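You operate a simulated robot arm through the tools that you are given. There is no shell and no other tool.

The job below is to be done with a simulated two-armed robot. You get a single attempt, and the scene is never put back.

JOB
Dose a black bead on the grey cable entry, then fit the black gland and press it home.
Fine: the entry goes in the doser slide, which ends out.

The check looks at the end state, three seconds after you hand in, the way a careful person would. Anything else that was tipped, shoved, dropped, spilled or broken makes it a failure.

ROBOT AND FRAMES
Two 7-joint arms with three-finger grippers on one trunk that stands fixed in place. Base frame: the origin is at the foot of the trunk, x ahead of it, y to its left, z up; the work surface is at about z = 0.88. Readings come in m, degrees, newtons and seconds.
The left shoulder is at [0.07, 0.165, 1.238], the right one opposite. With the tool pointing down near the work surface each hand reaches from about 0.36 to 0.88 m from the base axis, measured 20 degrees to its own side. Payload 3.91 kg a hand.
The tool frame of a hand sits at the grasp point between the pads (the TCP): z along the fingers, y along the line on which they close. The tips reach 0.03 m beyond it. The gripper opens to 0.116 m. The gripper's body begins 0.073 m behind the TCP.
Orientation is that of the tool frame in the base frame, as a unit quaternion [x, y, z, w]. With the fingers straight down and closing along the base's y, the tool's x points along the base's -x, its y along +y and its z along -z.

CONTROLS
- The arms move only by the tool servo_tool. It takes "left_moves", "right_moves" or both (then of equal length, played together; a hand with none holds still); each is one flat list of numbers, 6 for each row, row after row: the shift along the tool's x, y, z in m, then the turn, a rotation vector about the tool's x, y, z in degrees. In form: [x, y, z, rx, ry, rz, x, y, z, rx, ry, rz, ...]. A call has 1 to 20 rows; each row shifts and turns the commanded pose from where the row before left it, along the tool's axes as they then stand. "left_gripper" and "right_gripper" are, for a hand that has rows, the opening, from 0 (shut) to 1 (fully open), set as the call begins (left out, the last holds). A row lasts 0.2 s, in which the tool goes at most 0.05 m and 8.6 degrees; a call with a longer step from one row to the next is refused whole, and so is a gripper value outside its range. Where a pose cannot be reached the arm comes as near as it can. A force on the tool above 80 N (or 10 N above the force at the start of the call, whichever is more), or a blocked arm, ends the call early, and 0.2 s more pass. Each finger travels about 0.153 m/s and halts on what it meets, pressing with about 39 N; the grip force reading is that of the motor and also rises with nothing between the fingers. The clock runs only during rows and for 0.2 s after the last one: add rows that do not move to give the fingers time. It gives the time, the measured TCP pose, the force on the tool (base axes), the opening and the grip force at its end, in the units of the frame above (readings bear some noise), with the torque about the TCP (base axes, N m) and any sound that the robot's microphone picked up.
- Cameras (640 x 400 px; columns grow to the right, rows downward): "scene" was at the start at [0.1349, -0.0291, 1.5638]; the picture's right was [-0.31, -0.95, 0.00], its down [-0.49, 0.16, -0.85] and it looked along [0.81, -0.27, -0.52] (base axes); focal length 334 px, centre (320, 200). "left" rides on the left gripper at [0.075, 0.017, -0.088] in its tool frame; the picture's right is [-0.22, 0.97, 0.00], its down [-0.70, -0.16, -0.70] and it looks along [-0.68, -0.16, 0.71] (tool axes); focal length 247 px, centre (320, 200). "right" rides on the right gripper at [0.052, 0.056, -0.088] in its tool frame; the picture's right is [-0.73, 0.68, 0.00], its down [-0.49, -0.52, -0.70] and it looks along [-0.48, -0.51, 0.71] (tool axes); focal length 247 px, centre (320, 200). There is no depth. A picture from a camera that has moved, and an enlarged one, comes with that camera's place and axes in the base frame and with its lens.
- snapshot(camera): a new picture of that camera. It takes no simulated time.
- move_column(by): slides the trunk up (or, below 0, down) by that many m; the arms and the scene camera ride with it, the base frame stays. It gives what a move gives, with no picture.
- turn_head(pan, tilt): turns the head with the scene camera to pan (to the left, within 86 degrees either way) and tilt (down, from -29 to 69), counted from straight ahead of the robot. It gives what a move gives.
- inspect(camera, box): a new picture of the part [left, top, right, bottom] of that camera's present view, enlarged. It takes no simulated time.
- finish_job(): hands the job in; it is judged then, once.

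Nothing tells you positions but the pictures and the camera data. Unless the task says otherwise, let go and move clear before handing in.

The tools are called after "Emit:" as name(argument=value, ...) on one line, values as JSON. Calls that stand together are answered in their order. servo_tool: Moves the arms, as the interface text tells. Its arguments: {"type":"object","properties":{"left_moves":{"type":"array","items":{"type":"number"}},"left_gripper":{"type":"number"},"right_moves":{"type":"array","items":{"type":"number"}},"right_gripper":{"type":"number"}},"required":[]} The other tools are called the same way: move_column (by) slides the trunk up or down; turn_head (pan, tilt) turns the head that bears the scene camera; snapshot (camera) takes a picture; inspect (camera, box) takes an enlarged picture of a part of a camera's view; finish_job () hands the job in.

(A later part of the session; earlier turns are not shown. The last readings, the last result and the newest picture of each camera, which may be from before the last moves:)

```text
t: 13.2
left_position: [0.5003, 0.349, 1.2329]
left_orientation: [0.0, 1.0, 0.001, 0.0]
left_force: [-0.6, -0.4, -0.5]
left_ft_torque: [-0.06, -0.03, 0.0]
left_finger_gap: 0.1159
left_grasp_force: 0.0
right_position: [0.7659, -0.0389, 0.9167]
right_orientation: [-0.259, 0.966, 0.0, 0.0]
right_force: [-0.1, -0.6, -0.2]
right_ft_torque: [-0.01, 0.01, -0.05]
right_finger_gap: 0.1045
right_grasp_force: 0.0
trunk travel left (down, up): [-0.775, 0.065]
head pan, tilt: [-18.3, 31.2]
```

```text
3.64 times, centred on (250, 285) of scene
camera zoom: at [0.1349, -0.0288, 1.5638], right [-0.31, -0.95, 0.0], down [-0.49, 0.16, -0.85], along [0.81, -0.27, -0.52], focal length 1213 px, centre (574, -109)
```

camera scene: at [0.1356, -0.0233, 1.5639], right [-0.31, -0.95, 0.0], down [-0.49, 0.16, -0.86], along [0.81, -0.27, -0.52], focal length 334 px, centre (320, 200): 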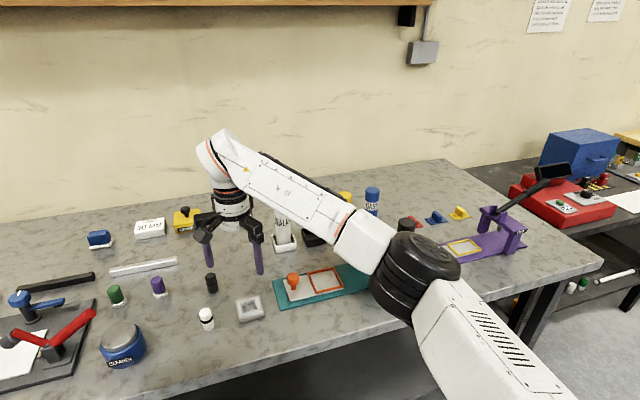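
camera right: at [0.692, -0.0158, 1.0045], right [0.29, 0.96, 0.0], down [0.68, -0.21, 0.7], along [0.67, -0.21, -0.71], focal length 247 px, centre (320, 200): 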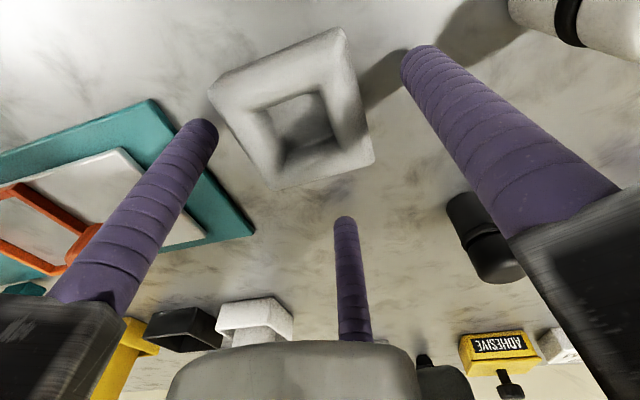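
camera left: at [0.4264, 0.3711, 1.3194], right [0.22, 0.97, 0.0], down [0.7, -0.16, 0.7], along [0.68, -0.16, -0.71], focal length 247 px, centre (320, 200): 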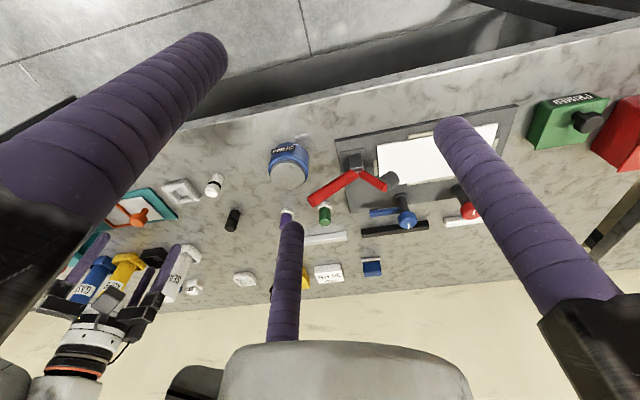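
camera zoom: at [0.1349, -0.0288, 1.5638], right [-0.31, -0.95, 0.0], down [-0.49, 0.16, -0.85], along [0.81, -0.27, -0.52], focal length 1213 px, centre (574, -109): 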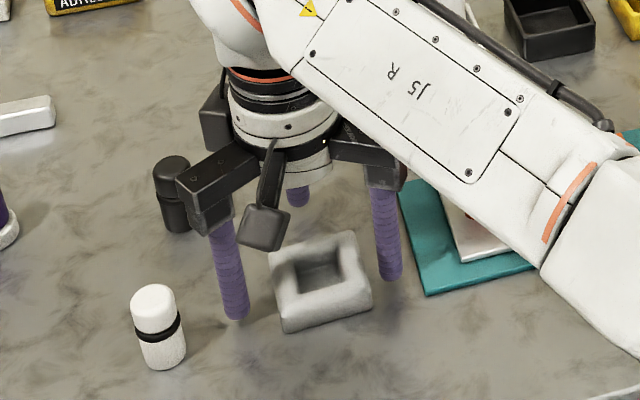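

Emit:
servo_tool(right_moves=[0, 0, 0, 0, 0, 0, 0, 0, 0, 0, 0, 0], right_gripper=0.65)

Emit:
servo_tool(right_moves=[0, 0, 0, 0, 0, 0, 0, 0, 0, 0, 0, 0], right_gripper=0.58)

Emit:
snapshot(camera="right")

Emit:
inspect(camera="scene", box=[190, 230, 310, 340])

```text
t: 13.8
left_position: [0.4997, 0.3499, 1.2331]
left_orientation: [0.0, 1.0, 0.0, 0.0]
left_force: [0.3, 0.4, -0.3]
left_ft_torque: [-0.01, 0.05, 0.02]
left_finger_gap: 0.1161
left_grasp_force: 0.1
right_position: [0.7657, -0.0398, 0.9163]
right_orientation: [-0.259, 0.966, -0.001, 0.0]
right_force: [-0.7, -0.3, 0.1]
right_ft_torque: [-0.02, 0.01, 0.01]
right_finger_gap: 0.0756
right_grasp_force: 0.1
trunk travel left (down, up): [-0.775, 0.065]
head pan, tilt: [-18.3, 31.2]
```

```text
t: 14.4
left_position: [0.5003, 0.3494, 1.2308]
left_orientation: [0.0, 1.0, 0.0, 0.0]
left_force: [-1.2, -0.3, -0.4]
left_ft_torque: [0.0, 0.0, -0.03]
left_finger_gap: 0.116
left_grasp_force: 0.1
right_position: [0.7662, -0.0387, 0.9155]
right_orientation: [-0.258, 0.966, 0.0, 0.0]
right_force: [-0.6, 0.0, 0.2]
right_ft_torque: [0.01, -0.02, 0.01]
right_finger_gap: 0.0727
right_grasp_force: 39.1
trunk travel left (down, up): [-0.775, 0.065]
head pan, tilt: [-18.3, 31.2]
```

```text
taken
camera right: at [0.692, -0.0159, 1.0047], right [0.29, 0.96, 0.0], down [0.68, -0.21, 0.7], along [0.67, -0.21, -0.71], focal length 247 px, centre (320, 200)
```

right: 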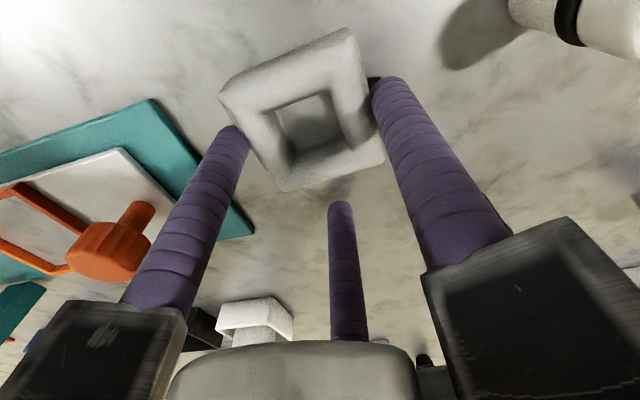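

```text
3.64 times, centred on (250, 285) of scene
camera zoom: at [0.1349, -0.0288, 1.5638], right [-0.31, -0.95, 0.0], down [-0.49, 0.16, -0.85], along [0.81, -0.27, -0.52], focal length 1213 px, centre (574, -109)
```

zoom: 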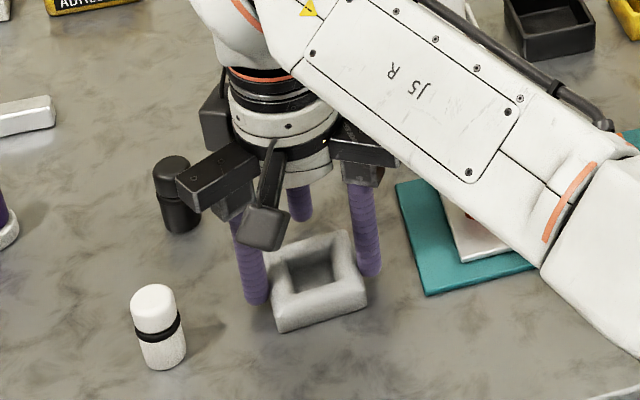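

The jaw closed at 0.0727 m with 39 N, pinching the entry's ±y faces. I'll lift a little and check that it's held, then lift to clear height.

Emit:
servo_tool(right_moves=[0, 0, 0, 0, 0, 0, 0, 0, -0.005, 0, 0, 0, 0, 0, -0.01, 0, 0, 0, 0, 0, -0.02, 0, 0, 0, 0, 0, -0.025, 0, 0, 0, 0, 0, -0.025, 0, 0, 0, 0, 0, 0, 0, 0, 0], right_gripper=0.4)

Emit:
snapshot(camera="right")

Emit:
inspect(camera="scene", box=[190, 210, 310, 340])

Emit:
inspect(camera="left", box=[130, 150, 250, 240])

```text
t: 16.0
left_position: [0.5005, 0.3501, 1.2317]
left_orientation: [0.0, 1.0, 0.0, 0.0]
left_force: [-0.3, 0.7, 0.3]
left_ft_torque: [0.01, 0.01, -0.02]
left_finger_gap: 0.116
left_grasp_force: 0.0
right_position: [0.767, -0.039, 1.0012]
right_orientation: [-0.259, 0.966, 0.0, 0.0]
right_force: [0.1, -0.4, -1.0]
right_ft_torque: [-0.03, -0.01, 0.0]
right_finger_gap: 0.0728
right_grasp_force: 39.3
trunk travel left (down, up): [-0.775, 0.065]
head pan, tilt: [-18.3, 31.2]
```

```text
taken
camera right: at [0.693, -0.0165, 1.0902], right [0.29, 0.96, 0.0], down [0.68, -0.21, 0.7], along [0.67, -0.21, -0.71], focal length 247 px, centre (320, 200)
```

right: 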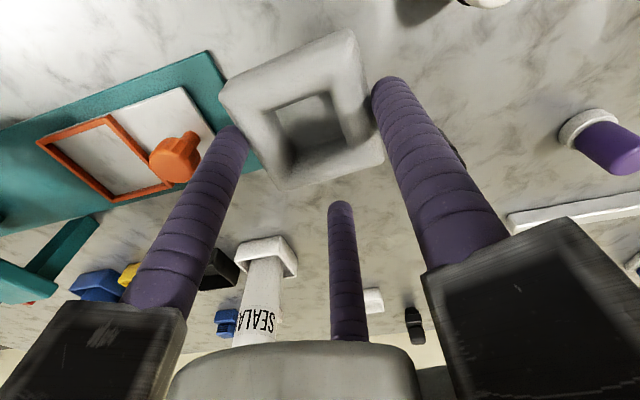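

```text
3.08 times, centred on (250, 275) of scene
camera zoom: at [0.1354, -0.0288, 1.5638], right [-0.31, -0.95, 0.0], down [-0.49, 0.16, -0.85], along [0.81, -0.27, -0.52], focal length 1026 px, centre (535, -31)
```

zoom: 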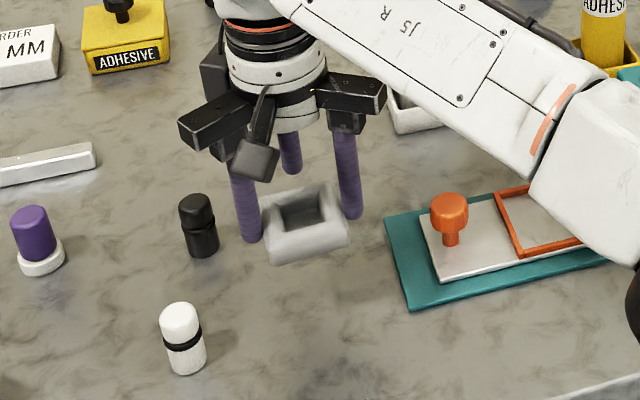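

```text
4.44 times, centred on (190, 195) of left
camera zoom: at [0.4262, 0.3662, 1.321], right [0.22, 0.97, 0.0], down [0.7, -0.16, 0.7], along [0.68, -0.16, -0.71], focal length 1098 px, centre (898, 222)
```

zoom: 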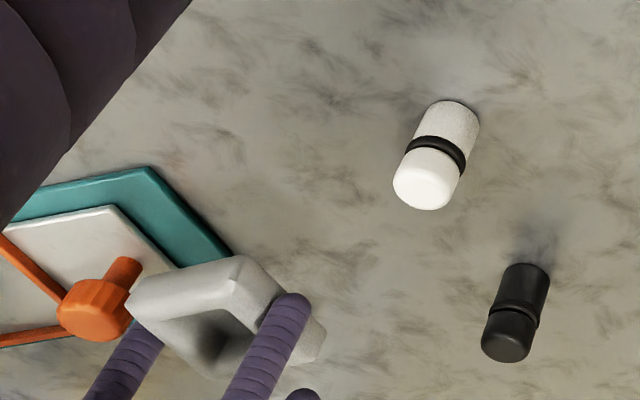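

The entry is held level. I'll carry it over to above the pocket at a safe height and square it up by 5°.

Emit:
servo_tool(right_moves=[0.0141, -0.0327, 0, 0, 0, 0, 0.0141, -0.0327, 0, 0, 0, 0, 0.0141, -0.0327, 0, 0, 0, 0, 0.0141, -0.0327, 0, 0, 0, 0, 0.0141, -0.0327, 0, 0, 0, 0, 0.0141, -0.0327, 0, 0, 0, 0, 0, 0, 0, 0, 0, 5, 0, 0, 0, 0, 0, 0])

Emit:
snapshot(camera="right")

Emit:
snapshot(camera="scene")

Emit:
snapshot(camera="left")

```text
t: 17.8
left_position: [0.5004, 0.3499, 1.2324]
left_orientation: [0.0, 1.0, 0.001, 0.0]
left_force: [0.1, -0.1, 0.3]
left_ft_torque: [-0.03, 0.02, 0.04]
left_finger_gap: 0.1164
left_grasp_force: 0.1
right_position: [0.7919, -0.2505, 1.0002]
right_orientation: [-0.216, 0.976, 0.0, 0.0]
right_force: [0.9, 0.0, 0.3]
right_ft_torque: [0.02, -0.04, 0.01]
right_finger_gap: 0.0727
right_grasp_force: 39.3
trunk travel left (down, up): [-0.775, 0.065]
head pan, tilt: [-18.3, 31.2]
```

```text
taken
camera right: at [0.7201, -0.2224, 1.089], right [0.38, 0.93, 0.0], down [0.66, -0.27, 0.7], along [0.65, -0.26, -0.71], focal length 247 px, centre (320, 200)
```

right: 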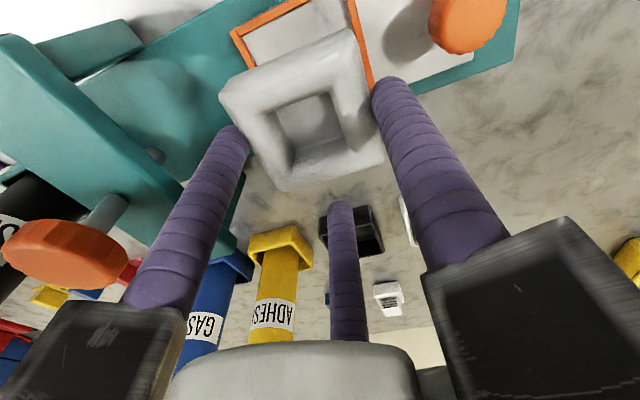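

```text
taken
camera scene: at [0.135, -0.0289, 1.5638], right [-0.31, -0.95, 0.0], down [-0.49, 0.16, -0.85], along [0.81, -0.27, -0.52], focal length 334 px, centre (320, 200)
```

scene: 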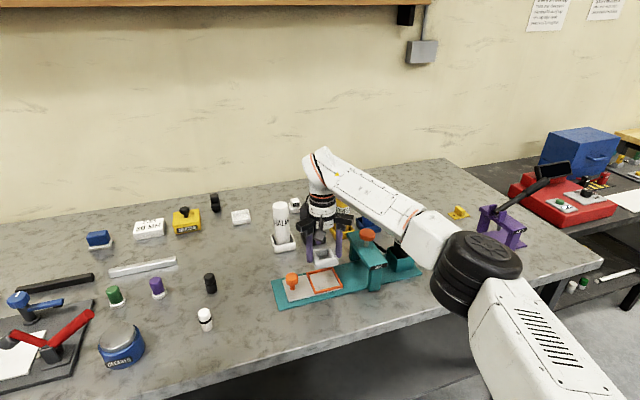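

```text
taken
camera left: at [0.4259, 0.3662, 1.3211], right [0.22, 0.97, 0.0], down [0.7, -0.16, 0.7], along [0.68, -0.16, -0.71], focal length 247 px, centre (320, 200)
```

left: 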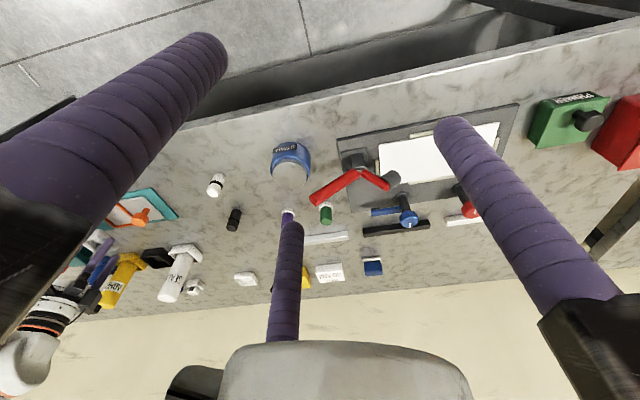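

Emit:
inspect(camera="scene", box=[330, 200, 470, 320])

Emit:
inspect(camera="scene", box=[270, 220, 390, 310])

Emit:
inspect(camera="right", box=[0, 0, 240, 300])

Emit:
inspect(camera="right", box=[200, 0, 420, 200])

```text
3.33 times, centred on (400, 260) of scene
camera zoom: at [0.135, -0.0289, 1.5638], right [-0.31, -0.95, 0.0], down [-0.49, 0.16, -0.85], along [0.81, -0.27, -0.52], focal length 1112 px, centre (53, 0)
```

zoom: 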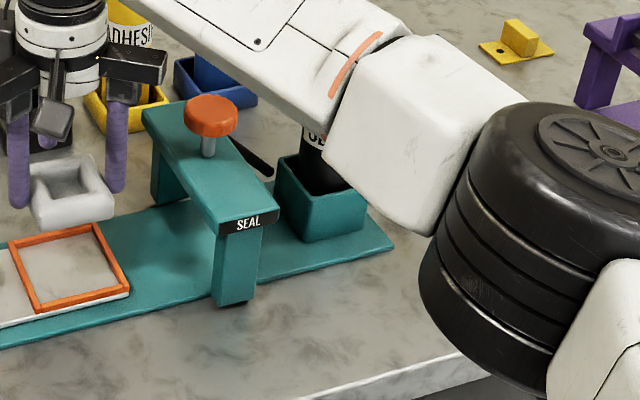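

```text
4.44 times, centred on (330, 265) of scene
camera zoom: at [0.135, -0.0289, 1.5638], right [-0.31, -0.95, 0.0], down [-0.49, 0.16, -0.85], along [0.81, -0.27, -0.52], focal length 1482 px, centre (276, -89)
```

zoom: 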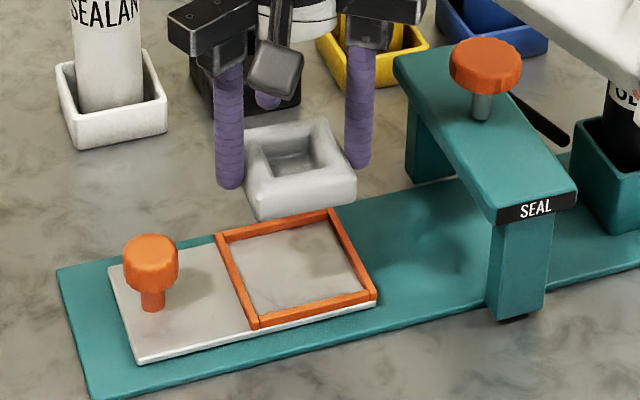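

```text
1.33 times, centred on (120, 150) of right
camera zoom: at [0.7201, -0.2224, 1.089], right [0.38, 0.93, 0.0], down [0.66, -0.27, 0.7], along [0.65, -0.26, -0.71], focal length 329 px, centre (587, 267)
```

zoom: 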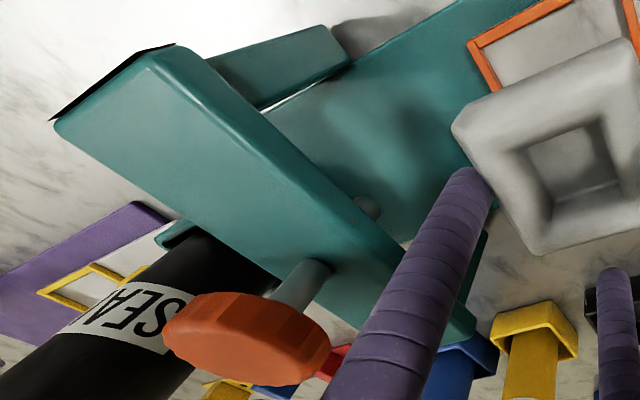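

```text
2.00 times, centred on (310, 100) of right
camera zoom: at [0.7201, -0.2224, 1.089], right [0.38, 0.93, 0.0], down [0.66, -0.27, 0.7], along [0.65, -0.26, -0.71], focal length 494 px, centre (340, 400)
```

zoom: 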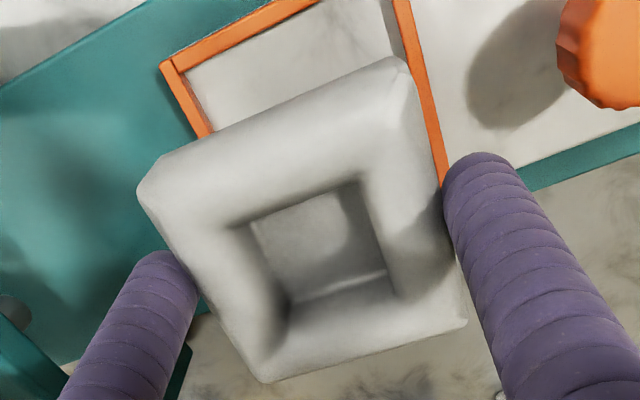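

The held entry is nearly over the pocket; I estimate it needs −4 mm in x. I'll shift and lower to just above the rim, then check again.

Emit:
servo_tool(right_moves=[0.0032, 0.0026, 0, 0, 0, 0, 0, 0, 0.02, 0, 0, 0, 0, 0, 0.02, 0, 0, 0, 0, 0, 0.015, 0, 0, 0, 0, 0, 0, 0, 0, 0])

Emit:
inspect(camera="right", box=[200, 0, 420, 200])

Emit:
inspect(camera="scene", box=[280, 235, 360, 305])

Emit:
inspect(camera="left", box=[60, 170, 190, 280])

```text
t: 19.0
left_position: [0.5006, 0.3483, 1.2314]
left_orientation: [-0.001, 1.0, 0.0, 0.0]
left_force: [0.3, -0.3, -0.7]
left_ft_torque: [-0.01, -0.01, 0.0]
left_finger_gap: 0.1159
left_grasp_force: 0.1
right_position: [0.7868, -0.2496, 0.9456]
right_orientation: [-0.217, 0.976, -0.001, 0.0]
right_force: [-0.3, 0.5, -0.8]
right_ft_torque: [0.01, 0.0, 0.03]
right_finger_gap: 0.0727
right_grasp_force: 38.9
trunk travel left (down, up): [-0.775, 0.065]
head pan, tilt: [-18.3, 31.2]
```

```text
2.00 times, centred on (310, 100) of right
camera zoom: at [0.715, -0.2209, 1.0357], right [0.38, 0.93, 0.0], down [0.66, -0.27, 0.7], along [0.65, -0.26, -0.71], focal length 494 px, centre (340, 400)
```

zoom: 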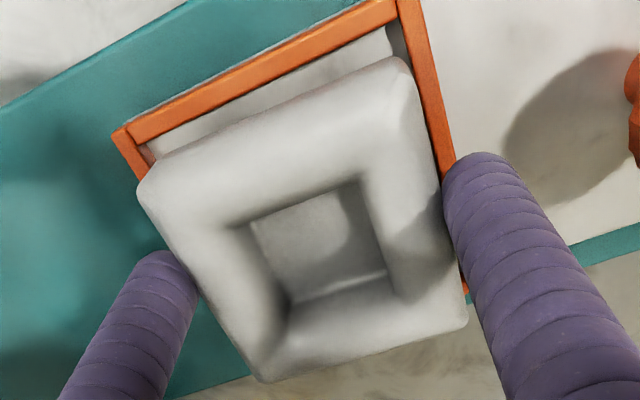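

```text
5.71 times, centred on (320, 270) of scene
camera zoom: at [0.135, -0.0289, 1.5638], right [-0.31, -0.95, 0.0], down [-0.49, 0.16, -0.85], along [0.81, -0.27, -0.52], focal length 1906 px, centre (320, -200)
```

zoom: 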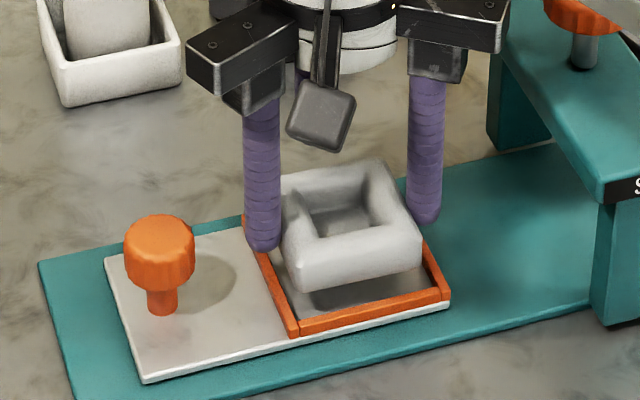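

```text
3.64 times, centred on (125, 225) of left
camera zoom: at [0.4259, 0.3661, 1.3211], right [0.22, 0.97, 0.0], down [0.7, -0.16, 0.7], along [0.68, -0.16, -0.71], focal length 898 px, centre (1029, 109)
```

zoom: 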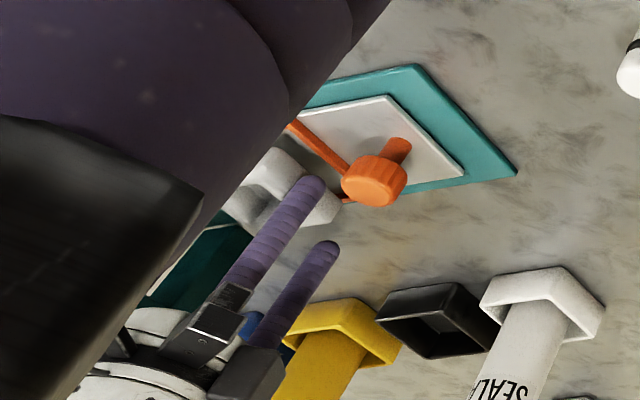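

Both views suggest a small shift of about (+2, −3) mm. I'll apply it and lower to rim height.

Emit:
servo_tool(right_moves=[-0.0005, -0.0036, 0, 0, 0, 0, 0, 0, 0.009, 0, 0, 0, 0, 0, 0, 0, 0, 0])

Emit:
inspect(camera="right", box=[200, 0, 420, 200])

Emit:
inspect(camera="scene", box=[290, 245, 350, 300])

```text
t: 19.8
left_position: [0.5003, 0.3498, 1.232]
left_orientation: [0.001, 1.0, -0.001, 0.0]
left_force: [0.7, -0.5, -0.8]
left_ft_torque: [-0.01, 0.0, 0.01]
left_finger_gap: 0.1162
left_grasp_force: 0.1
right_position: [0.789, -0.2539, 0.9364]
right_orientation: [-0.216, 0.976, 0.001, 0.0]
right_force: [-0.3, 0.1, -0.2]
right_ft_torque: [-0.05, -0.02, 0.04]
right_finger_gap: 0.0726
right_grasp_force: 38.7
trunk travel left (down, up): [-0.775, 0.065]
head pan, tilt: [-18.3, 31.2]
```

```text
2.00 times, centred on (310, 100) of right
camera zoom: at [0.7176, -0.2238, 1.026], right [0.38, 0.93, 0.0], down [0.66, -0.27, 0.7], along [0.65, -0.26, -0.71], focal length 494 px, centre (340, 400)
```

zoom: 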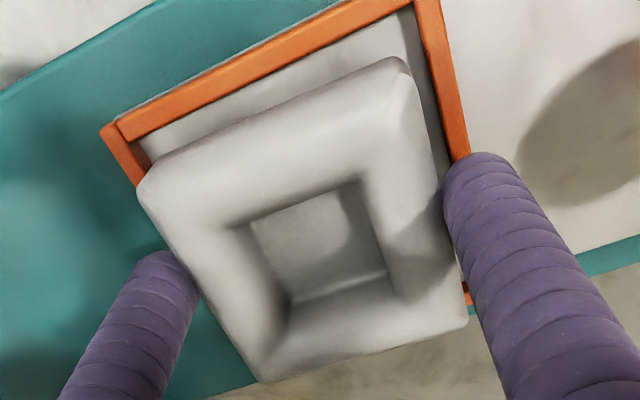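

```text
7.27 times, centred on (320, 272) of scene
camera zoom: at [0.1349, -0.0289, 1.5638], right [-0.31, -0.95, 0.0], down [-0.49, 0.16, -0.85], along [0.81, -0.27, -0.52], focal length 2425 px, centre (320, -327)
```

zoom: 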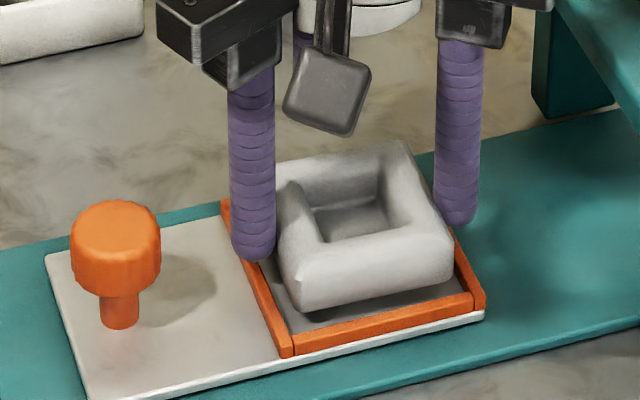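

The gaps look even on both sides (≈3.5–4 mm). I'll lower in small steps until I feel the floor.

Emit:
servo_tool(right_moves=[0, 0, 0.003, 0, 0, 0, 0, 0, 0.003, 0, 0, 0, 0, 0, 0, 0, 0, 0])

Emit:
servo_tool(right_moves=[0, 0, 0.002, 0, 0, 0, 0, 0, 0, 0, 0, 0])

Emit:
inspect(camera="scene", box=[290, 245, 350, 300])

Emit:
inspect(camera="right", box=[200, 0, 420, 200])

```text
t: 20.6
left_position: [0.4989, 0.3489, 1.2325]
left_orientation: [0.0, 1.0, 0.001, 0.0]
left_force: [-0.6, 0.5, 0.1]
left_ft_torque: [0.02, 0.0, -0.03]
left_finger_gap: 0.1159
left_grasp_force: 0.0
right_position: [0.7881, -0.2518, 0.9308]
right_orientation: [-0.216, 0.976, 0.0, 0.0]
right_force: [-0.1, 0.2, -0.4]
right_ft_torque: [0.05, -0.05, -0.02]
right_finger_gap: 0.0725
right_grasp_force: 38.9
trunk travel left (down, up): [-0.775, 0.065]
head pan, tilt: [-18.3, 31.2]
```

```text
t: 21.2
left_position: [0.5003, 0.3492, 1.2328]
left_orientation: [0.0, 1.0, 0.0, 0.0]
left_force: [0.0, 0.9, 0.2]
left_ft_torque: [0.01, 0.0, 0.01]
left_finger_gap: 0.1159
left_grasp_force: 0.1
right_position: [0.7884, -0.2525, 0.9297]
right_orientation: [-0.216, 0.976, 0.001, 0.001]
right_force: [2.0, 0.2, 4.7]
right_ft_torque: [-0.12, 0.11, 0.12]
right_finger_gap: 0.0728
right_grasp_force: 38.5
trunk travel left (down, up): [-0.775, 0.065]
head pan, tilt: [-18.3, 31.2]
```

```text
7.27 times, centred on (320, 272) of scene
camera zoom: at [0.1343, -0.0285, 1.564], right [-0.31, -0.95, 0.0], down [-0.49, 0.16, -0.86], along [0.81, -0.27, -0.52], focal length 2425 px, centre (320, -327)
```

zoom: 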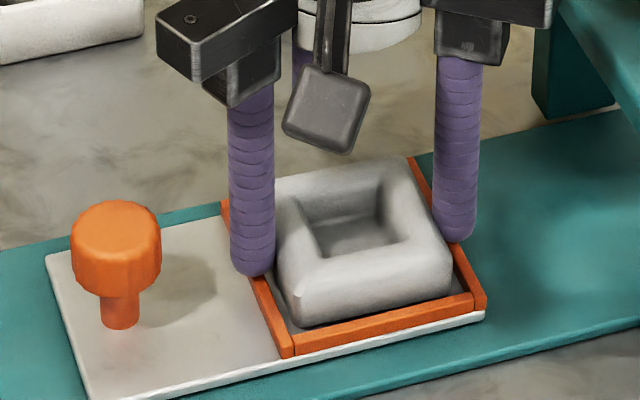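

```text
2.00 times, centred on (310, 100) of right
camera zoom: at [0.717, -0.2232, 1.0189], right [0.38, 0.93, 0.0], down [0.66, -0.27, 0.7], along [0.65, -0.26, -0.71], focal length 494 px, centre (340, 400)
```

zoom: 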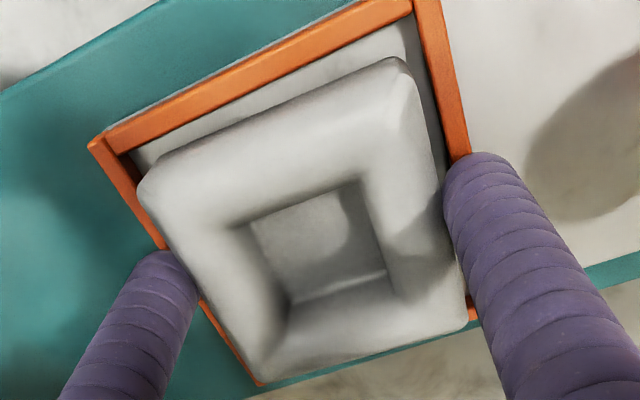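

Emit:
servo_tool(right_moves=[0, 0, 0.001, 0, 0, 0, 0, 0, 0, 0, 0, 0])

Emit:
inspect(camera="scene", box=[300, 255, 350, 295])

```text
t: 21.8
left_position: [0.4984, 0.3501, 1.2335]
left_orientation: [-0.001, 1.0, 0.0, 0.001]
left_force: [-0.1, -0.4, 0.6]
left_ft_torque: [0.01, -0.03, -0.01]
left_finger_gap: 0.1159
left_grasp_force: 0.1
right_position: [0.7889, -0.2515, 0.9299]
right_orientation: [-0.217, 0.976, -0.001, 0.0]
right_force: [2.9, -0.8, 12.6]
right_ft_torque: [0.0, 0.18, 0.1]
right_finger_gap: 0.0728
right_grasp_force: 38.4
trunk travel left (down, up): [-0.775, 0.065]
head pan, tilt: [-18.3, 31.2]
```

```text
10.00 times, centred on (325, 275) of scene
camera zoom: at [0.1334, -0.0282, 1.5641], right [-0.31, -0.95, 0.0], down [-0.49, 0.16, -0.86], along [0.81, -0.27, -0.52], focal length 3335 px, centre (270, -550)
```

zoom: 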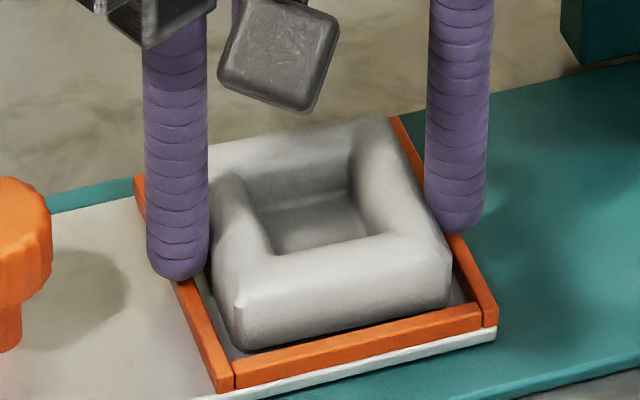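

The hand feels a firm, balanced stop, so the entry is in the pocket. I'll open slightly and look before lifting off.

Emit:
servo_tool(right_moves=[0, 0, -0.001, 0, 0, 0, 0, 0, 0, 0, 0, 0], right_gripper=0.72)

Emit:
inspect(camera="scene", box=[300, 255, 350, 295])

Emit:
inspect(camera="right", box=[200, 0, 420, 200])

```text
t: 22.4
left_position: [0.5, 0.3496, 1.2327]
left_orientation: [-0.001, 1.0, -0.001, 0.001]
left_force: [1.5, 0.4, -0.4]
left_ft_torque: [0.01, 0.01, -0.03]
left_finger_gap: 0.1157
left_grasp_force: 0.2
right_position: [0.7878, -0.252, 0.9297]
right_orientation: [-0.216, 0.976, -0.001, 0.0]
right_force: [1.3, 0.6, 3.4]
right_ft_torque: [-0.06, 0.14, -0.01]
right_finger_gap: 0.0821
right_grasp_force: 0.1
trunk travel left (down, up): [-0.775, 0.065]
head pan, tilt: [-18.3, 31.2]
```

```text
10.00 times, centred on (325, 275) of scene
camera zoom: at [0.1336, -0.0279, 1.564], right [-0.31, -0.95, 0.0], down [-0.49, 0.16, -0.86], along [0.81, -0.27, -0.52], focal length 3335 px, centre (270, -550)
```

zoom: 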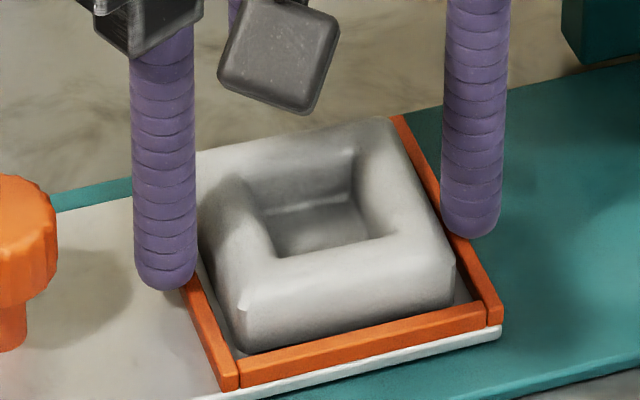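

```text
2.00 times, centred on (310, 100) of right
camera zoom: at [0.7164, -0.2228, 1.0189], right [0.38, 0.93, 0.0], down [0.66, -0.27, 0.7], along [0.65, -0.26, -0.71], focal length 494 px, centre (340, 400)
```

zoom: 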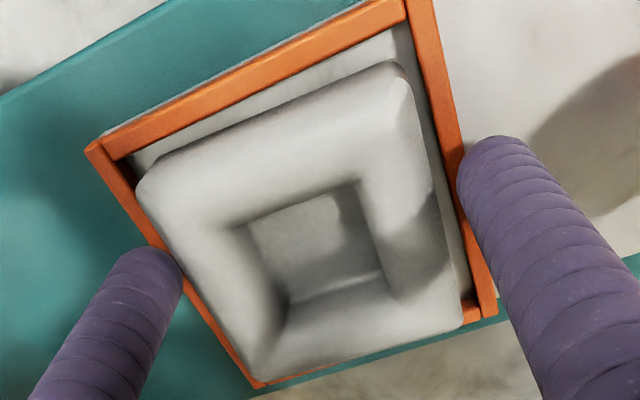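

Released; the entry sits inside the frame. I'll lift straight up and view the result.

Emit:
servo_tool(right_moves=[0, 0, -0.005, 0, 0, 0, 0, 0, -0.025, 0, 0, 0, 0, 0, -0.04, 0, 0, 0, 0, 0, -0.04, 0, 0, 0, 0, 0, -0.03, 0, 0, 0, 0, 0, 0, 0, 0, 0])

Emit:
snapshot(camera="right")

Emit:
inspect(camera="scene", box=[260, 220, 430, 320])

Emit:
inspect(camera="scene", box=[300, 255, 350, 295])

```text
t: 23.8
left_position: [0.5004, 0.3497, 1.2323]
left_orientation: [0.0, 1.0, 0.0, 0.0]
left_force: [-0.3, 0.2, -0.1]
left_ft_torque: [0.0, 0.01, -0.03]
left_finger_gap: 0.1162
left_grasp_force: 0.0
right_position: [0.7891, -0.2539, 1.0684]
right_orientation: [-0.217, 0.976, 0.0, 0.0]
right_force: [-0.1, -0.1, 0.5]
right_ft_torque: [-0.04, 0.03, -0.01]
right_finger_gap: 0.0834
right_grasp_force: 0.0
trunk travel left (down, up): [-0.775, 0.065]
head pan, tilt: [-18.3, 31.2]
```

```text
taken
camera right: at [0.7175, -0.2251, 1.1578], right [0.38, 0.93, 0.0], down [0.66, -0.27, 0.7], along [0.65, -0.26, -0.71], focal length 247 px, centre (320, 200)
```

right: 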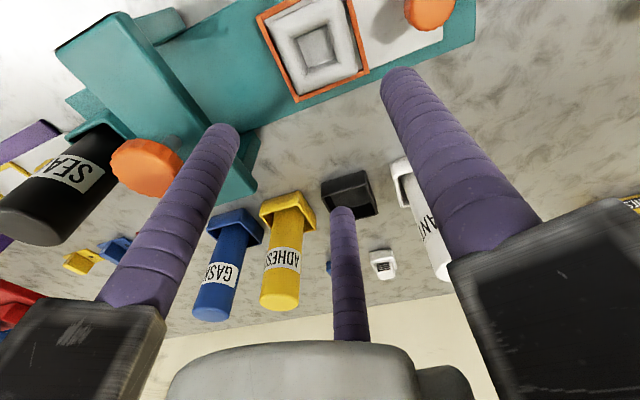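

```text
3.76 times, centred on (345, 270) of scene
camera zoom: at [0.1354, -0.0293, 1.5638], right [-0.31, -0.95, 0.0], down [-0.49, 0.16, -0.85], along [0.81, -0.27, -0.52], focal length 1255 px, centre (226, -64)
```

zoom: 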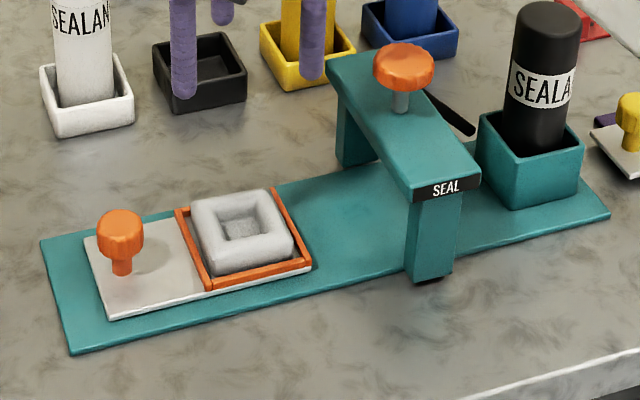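

```text
10.00 times, centred on (325, 275) of scene
camera zoom: at [0.1354, -0.0293, 1.5638], right [-0.31, -0.95, 0.0], down [-0.49, 0.16, -0.85], along [0.81, -0.27, -0.52], focal length 3335 px, centre (270, -550)
```

zoom: 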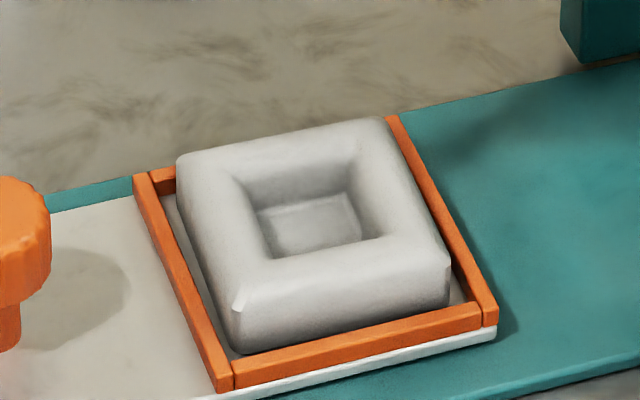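

The entry sits squarely in the pocket and the doser holds the black SEALANT cartridge. Next I'll turn the hand back to yaw 0 and move above the slide knob at about (0.770, -0.159).

Emit:
servo_tool(right_moves=[0, 0, 0, 0, 0, 8.4, 0, 0, 0, 0, 0, 8.3, 0, 0, 0, 0, 0, 8.3, 0.0063, 0.0317, 0.0, 0, 0, 0, 0.0063, 0.0317, 0.0, 0, 0, 0, 0.0063, 0.0317, 0.0, 0, 0, 0, 0, 0, 0.038, 0, 0, 0, 0, 0, 0, 0, 0, 0], right_gripper=0.7)

Emit:
snapshot(camera="right")

Emit:
inspect(camera="scene", box=[250, 200, 400, 320])

```text
t: 25.6
left_position: [0.5, 0.3486, 1.2327]
left_orientation: [0.001, 1.0, 0.0, 0.001]
left_force: [0.8, 0.8, 0.7]
left_ft_torque: [-0.01, 0.0, -0.01]
left_finger_gap: 0.1162
left_grasp_force: 0.0
right_position: [0.7688, -0.1575, 1.0308]
right_orientation: [0.001, 1.0, 0.0, 0.0]
right_force: [-0.9, 0.2, -0.2]
right_ft_torque: [-0.02, -0.02, 0.03]
right_finger_gap: 0.081
right_grasp_force: 0.0
trunk travel left (down, up): [-0.775, 0.065]
head pan, tilt: [-18.3, 31.2]
```

```text
taken
camera right: at [0.7159, -0.1017, 1.1195], right [0.73, 0.68, 0.0], down [0.49, -0.52, 0.7], along [0.48, -0.51, -0.71], focal length 247 px, centre (320, 200)
```

right: 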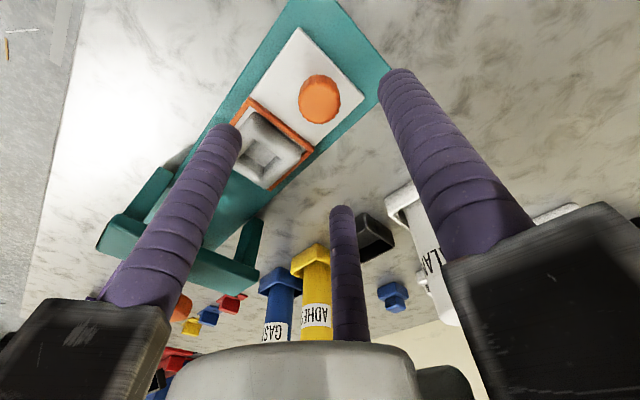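

```text
3.33 times, centred on (325, 260) of scene
camera zoom: at [0.1341, -0.0287, 1.5639], right [-0.31, -0.95, 0.0], down [-0.49, 0.16, -0.86], along [0.81, -0.27, -0.52], focal length 1112 px, centre (303, 0)
```

zoom: 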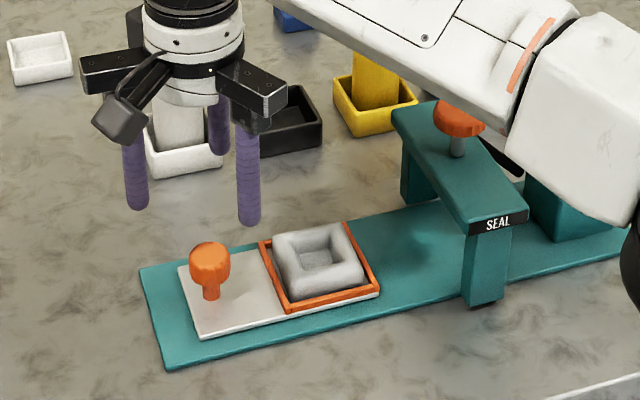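

Emit:
servo_tool(right_moves=[0, 0, 0.04, 0, 0, 0, 0, 0, 0.04, 0, 0, 0, 0, 0, 0.02, 0, 0, 0, 0, 0, 0, 0, 0, 0])

Emit:
inspect(camera="scene", box=[260, 230, 380, 320])

Emit:
servo_tool(right_moves=[0, 0, 0, 0, 0, 0, 0, 0, 0, 0, 0, 0, 0, 0, 0, 0, 0, 0], right_gripper=0.2)

Emit:
inspect(camera="scene", box=[260, 230, 380, 320])

Emit:
snapshot(camera="right")

```text
t: 26.6
left_position: [0.4992, 0.3498, 1.2325]
left_orientation: [0.0, 1.0, 0.001, 0.001]
left_force: [0.7, -0.6, -0.6]
left_ft_torque: [0.0, -0.02, -0.02]
left_finger_gap: 0.116
left_grasp_force: 0.0
right_position: [0.7679, -0.1584, 0.9294]
right_orientation: [-0.001, 1.0, 0.0, 0.0]
right_force: [0.0, -1.4, 0.4]
right_ft_torque: [0.0, 0.02, 0.04]
right_finger_gap: 0.0813
right_grasp_force: 0.0
trunk travel left (down, up): [-0.775, 0.065]
head pan, tilt: [-18.3, 31.2]
```

```text
4.44 times, centred on (320, 275) of scene
camera zoom: at [0.135, -0.0292, 1.5638], right [-0.31, -0.95, 0.0], down [-0.49, 0.16, -0.85], along [0.81, -0.27, -0.52], focal length 1482 px, centre (320, -133)
```

zoom: 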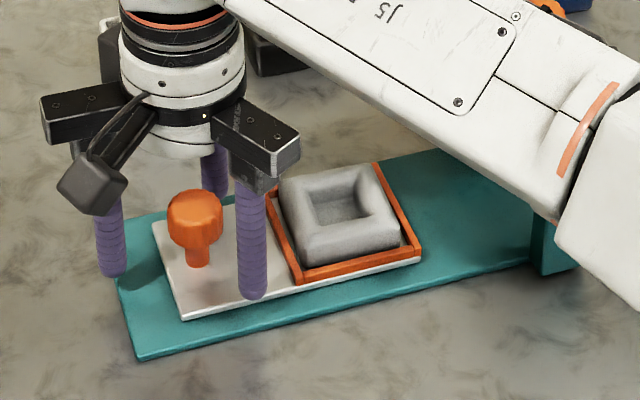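

```text
t: 27.4
left_position: [0.5014, 0.3488, 1.2328]
left_orientation: [0.001, 1.0, 0.0, -0.001]
left_force: [0.3, 0.8, -0.1]
left_ft_torque: [0.01, 0.0, -0.01]
left_finger_gap: 0.116
left_grasp_force: 0.1
right_position: [0.7701, -0.1606, 0.9307]
right_orientation: [0.002, 1.0, 0.0, 0.001]
right_force: [15.5, -6.7, 5.8]
right_ft_torque: [0.08, 0.2, -0.15]
right_finger_gap: 0.0313
right_grasp_force: 45.3
trunk travel left (down, up): [-0.775, 0.065]
head pan, tilt: [-18.3, 31.2]
```

```text
4.44 times, centred on (320, 275) of scene
camera zoom: at [0.1368, -0.0299, 1.5637], right [-0.31, -0.95, 0.0], down [-0.49, 0.16, -0.85], along [0.81, -0.27, -0.52], focal length 1482 px, centre (320, -133)
```

zoom: 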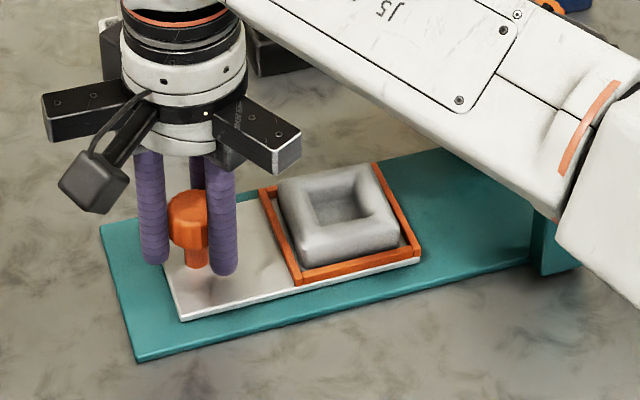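

```text
taken
camera right: at [0.7172, -0.1033, 1.0188], right [0.73, 0.68, 0.0], down [0.48, -0.52, 0.7], along [0.48, -0.51, -0.71], focal length 247 px, centre (320, 200)
```

right: 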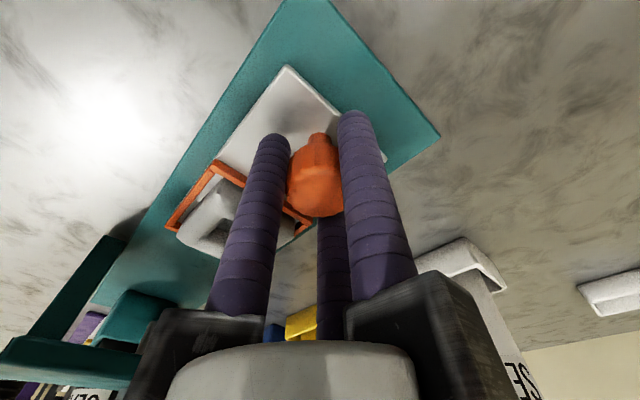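

The knob is gripped (gap 0.031). I'll relieve the slight sideways load, then push the slide in toward the gantry most of the way.

Emit:
servo_tool(right_moves=[-0.002, -0.0008, -0.0006, 0, 0, 0, 0, 0, 0, 0, 0, 0])

Emit:
servo_tool(right_moves=[0, -0.01, 0, 0, 0, 0, 0, -0.01, 0, 0, 0, 0, 0, -0.01, 0, 0, 0, 0, 0, -0.01, 0, 0, 0, 0, 0, 0, 0, 0, 0, 0])

Emit:
inspect(camera="scene", box=[260, 210, 420, 320])

```text
t: 28.0
left_position: [0.4999, 0.3488, 1.2334]
left_orientation: [0.001, 1.0, 0.001, 0.0]
left_force: [-0.3, 0.4, -1.0]
left_ft_torque: [-0.01, 0.01, -0.01]
left_finger_gap: 0.1161
left_grasp_force: 0.1
right_position: [0.7697, -0.1601, 0.9296]
right_orientation: [0.0, 1.0, 0.0, -0.001]
right_force: [2.3, -6.5, 3.1]
right_ft_torque: [-0.41, -0.63, 0.05]
right_finger_gap: 0.0315
right_grasp_force: 45.2
trunk travel left (down, up): [-0.775, 0.065]
head pan, tilt: [-18.3, 31.2]
```

```text
t: 29.2
left_position: [0.4997, 0.3495, 1.2318]
left_orientation: [0.0, 1.0, 0.0, 0.0]
left_force: [0.1, 0.7, 0.4]
left_ft_torque: [-0.01, 0.01, -0.03]
left_finger_gap: 0.1162
left_grasp_force: 0.0
right_position: [0.7697, -0.1993, 0.9301]
right_orientation: [0.001, 1.0, 0.0, -0.001]
right_force: [-19.1, 0.1, -15.2]
right_ft_torque: [0.03, 0.1, 0.13]
right_finger_gap: 0.0314
right_grasp_force: 45.3
trunk travel left (down, up): [-0.775, 0.065]
head pan, tilt: [-18.3, 31.2]
```

```text
3.64 times, centred on (340, 265) of scene
camera zoom: at [0.1338, -0.0295, 1.5637], right [-0.31, -0.95, 0.0], down [-0.49, 0.16, -0.86], along [0.81, -0.27, -0.52], focal length 1213 px, centre (247, -36)
```

zoom: 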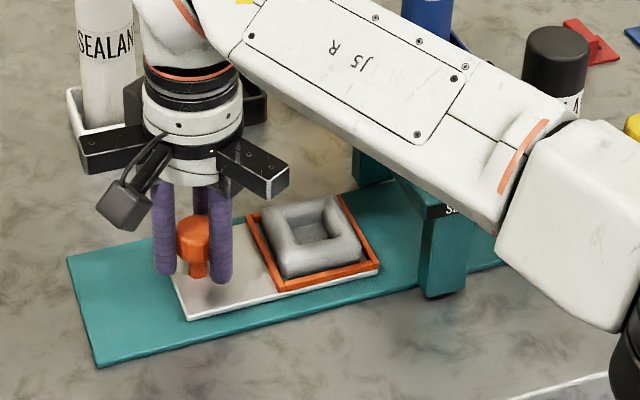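

The slide moves freely with the entry riding along; I'll relieve the side load and continue.

Emit:
servo_tool(right_moves=[0.002, 0, 0.0015, 0, 0, 0, 0.0003, -0.01, 0, 0, 0, 0, 0.0003, -0.01, 0, 0, 0, 0, 0.0003, -0.01, 0, 0, 0, 0, 0.0003, -0.01, 0, 0, 0, 0, 0, 0, 0, 0, 0, 0])

Emit:
inspect(camera="scene", box=[260, 210, 420, 320])

Emit:
snapshot(camera="right")

```text
t: 30.6
left_position: [0.5014, 0.3505, 1.2325]
left_orientation: [0.0, 1.0, 0.0, -0.001]
left_force: [-0.3, -0.1, 0.0]
left_ft_torque: [-0.02, 0.0, 0.0]
left_finger_gap: 0.116
left_grasp_force: 0.2
right_position: [0.7697, -0.2408, 0.9304]
right_orientation: [0.0, 1.0, 0.0, 0.002]
right_force: [9.2, -1.9, -0.2]
right_ft_torque: [0.62, -0.12, -0.06]
right_finger_gap: 0.0313
right_grasp_force: 44.7
trunk travel left (down, up): [-0.775, 0.065]
head pan, tilt: [-18.3, 31.2]
```

```text
3.64 times, centred on (340, 265) of scene
camera zoom: at [0.1367, -0.0291, 1.5638], right [-0.31, -0.95, 0.0], down [-0.49, 0.16, -0.85], along [0.81, -0.27, -0.52], focal length 1213 px, centre (247, -36)
```

zoom: 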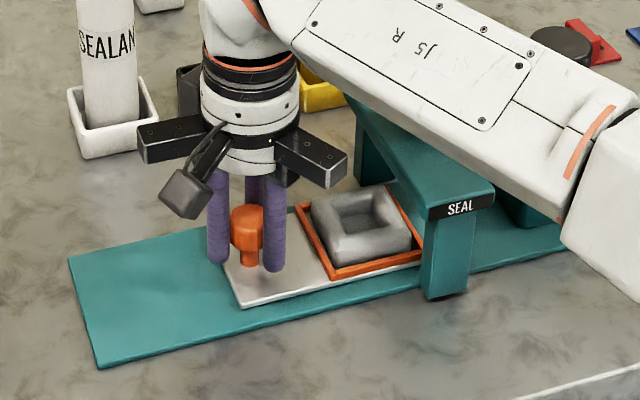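

```text
taken
camera right: at [0.717, -0.1831, 1.0188], right [0.73, 0.68, 0.0], down [0.48, -0.52, 0.7], along [0.48, -0.51, -0.71], focal length 247 px, centre (320, 200)
```

right: 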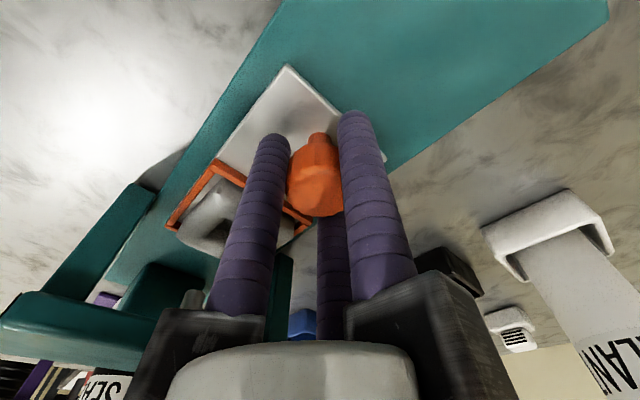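

Emit:
servo_tool(right_moves=[-0.001, -0.008, 0, 0, 0, 0, 0, -0.01, 0, 0, 0, 0, 0, -0.01, 0, 0, 0, 0, 0, 0, 0, 0, 0, 0])

Emit:
inspect(camera="scene", box=[260, 210, 420, 320])

Emit:
snapshot(camera="right")

```text
t: 31.6
left_position: [0.4999, 0.3485, 1.2313]
left_orientation: [0.0, 1.0, 0.0, -0.001]
left_force: [0.6, -0.7, 0.6]
left_ft_torque: [0.0, 0.0, 0.0]
left_finger_gap: 0.1159
left_grasp_force: 0.1
right_position: [0.77, -0.2657, 0.9299]
right_orientation: [0.0, 1.0, 0.0, 0.0]
right_force: [6.8, -0.9, 3.0]
right_ft_torque: [-0.08, -0.27, 0.16]
right_finger_gap: 0.0313
right_grasp_force: 44.6
trunk travel left (down, up): [-0.775, 0.065]
head pan, tilt: [-18.3, 31.2]
```

```text
3.64 times, centred on (340, 265) of scene
camera zoom: at [0.1355, -0.0288, 1.5638], right [-0.31, -0.95, 0.0], down [-0.49, 0.16, -0.85], along [0.81, -0.27, -0.52], focal length 1213 px, centre (247, -36)
```

zoom: 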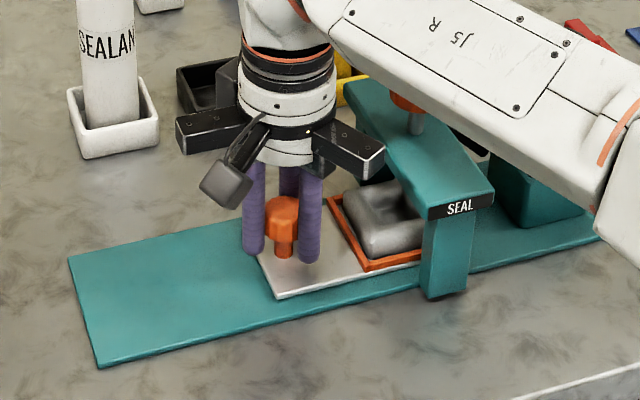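

```text
taken
camera right: at [0.7173, -0.2107, 1.019], right [0.73, 0.68, 0.0], down [0.49, -0.52, 0.7], along [0.48, -0.51, -0.71], focal length 247 px, centre (320, 200)
```

right: 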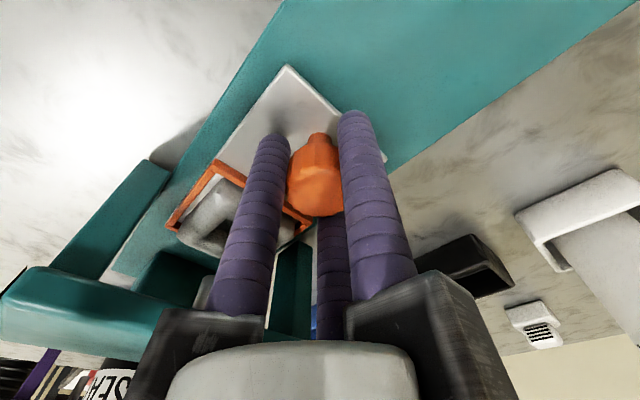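

Emit:
servo_tool(right_moves=[-0.0005, -0.004, 0, 0, 0, 0, 0, -0.004, 0, 0, 0, 0, 0, 0, 0, 0, 0, 0])

Emit:
servo_tool(right_moves=[0, -0.004, 0, 0, 0, 0, 0, 0, 0, 0, 0, 0])

Emit:
inspect(camera="scene", box=[300, 220, 420, 310])

```text
t: 32.4
left_position: [0.5003, 0.349, 1.2324]
left_orientation: [0.0, 1.0, 0.0, 0.001]
left_force: [-0.1, 0.2, 0.4]
left_ft_torque: [-0.02, 0.02, 0.03]
left_finger_gap: 0.116
left_grasp_force: 0.0
right_position: [0.7704, -0.273, 0.9302]
right_orientation: [0.001, 1.0, 0.0, 0.0]
right_force: [-0.1, -0.6, 7.4]
right_ft_torque: [0.03, 0.58, 0.09]
right_finger_gap: 0.0314
right_grasp_force: 45.2
trunk travel left (down, up): [-0.775, 0.065]
head pan, tilt: [-18.3, 31.2]
```

```text
t: 33.0
left_position: [0.5007, 0.3499, 1.2336]
left_orientation: [0.001, 1.0, 0.0, 0.001]
left_force: [-0.3, -0.2, 0.2]
left_ft_torque: [-0.04, -0.01, 0.01]
left_finger_gap: 0.1159
left_grasp_force: 0.1
right_position: [0.7693, -0.2792, 0.93]
right_orientation: [0.0, 1.0, -0.001, 0.001]
right_force: [2.9, -2.6, 8.4]
right_ft_torque: [0.58, 0.65, 0.03]
right_finger_gap: 0.0315
right_grasp_force: 45.3
trunk travel left (down, up): [-0.775, 0.065]
head pan, tilt: [-18.3, 31.2]
```

```text
4.44 times, centred on (360, 265) of scene
camera zoom: at [0.1341, -0.0289, 1.564], right [-0.31, -0.95, 0.0], down [-0.49, 0.16, -0.86], along [0.81, -0.27, -0.52], focal length 1482 px, centre (142, -89)
```

zoom: 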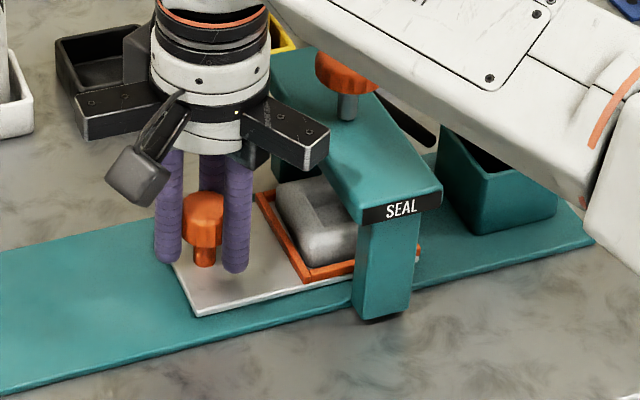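

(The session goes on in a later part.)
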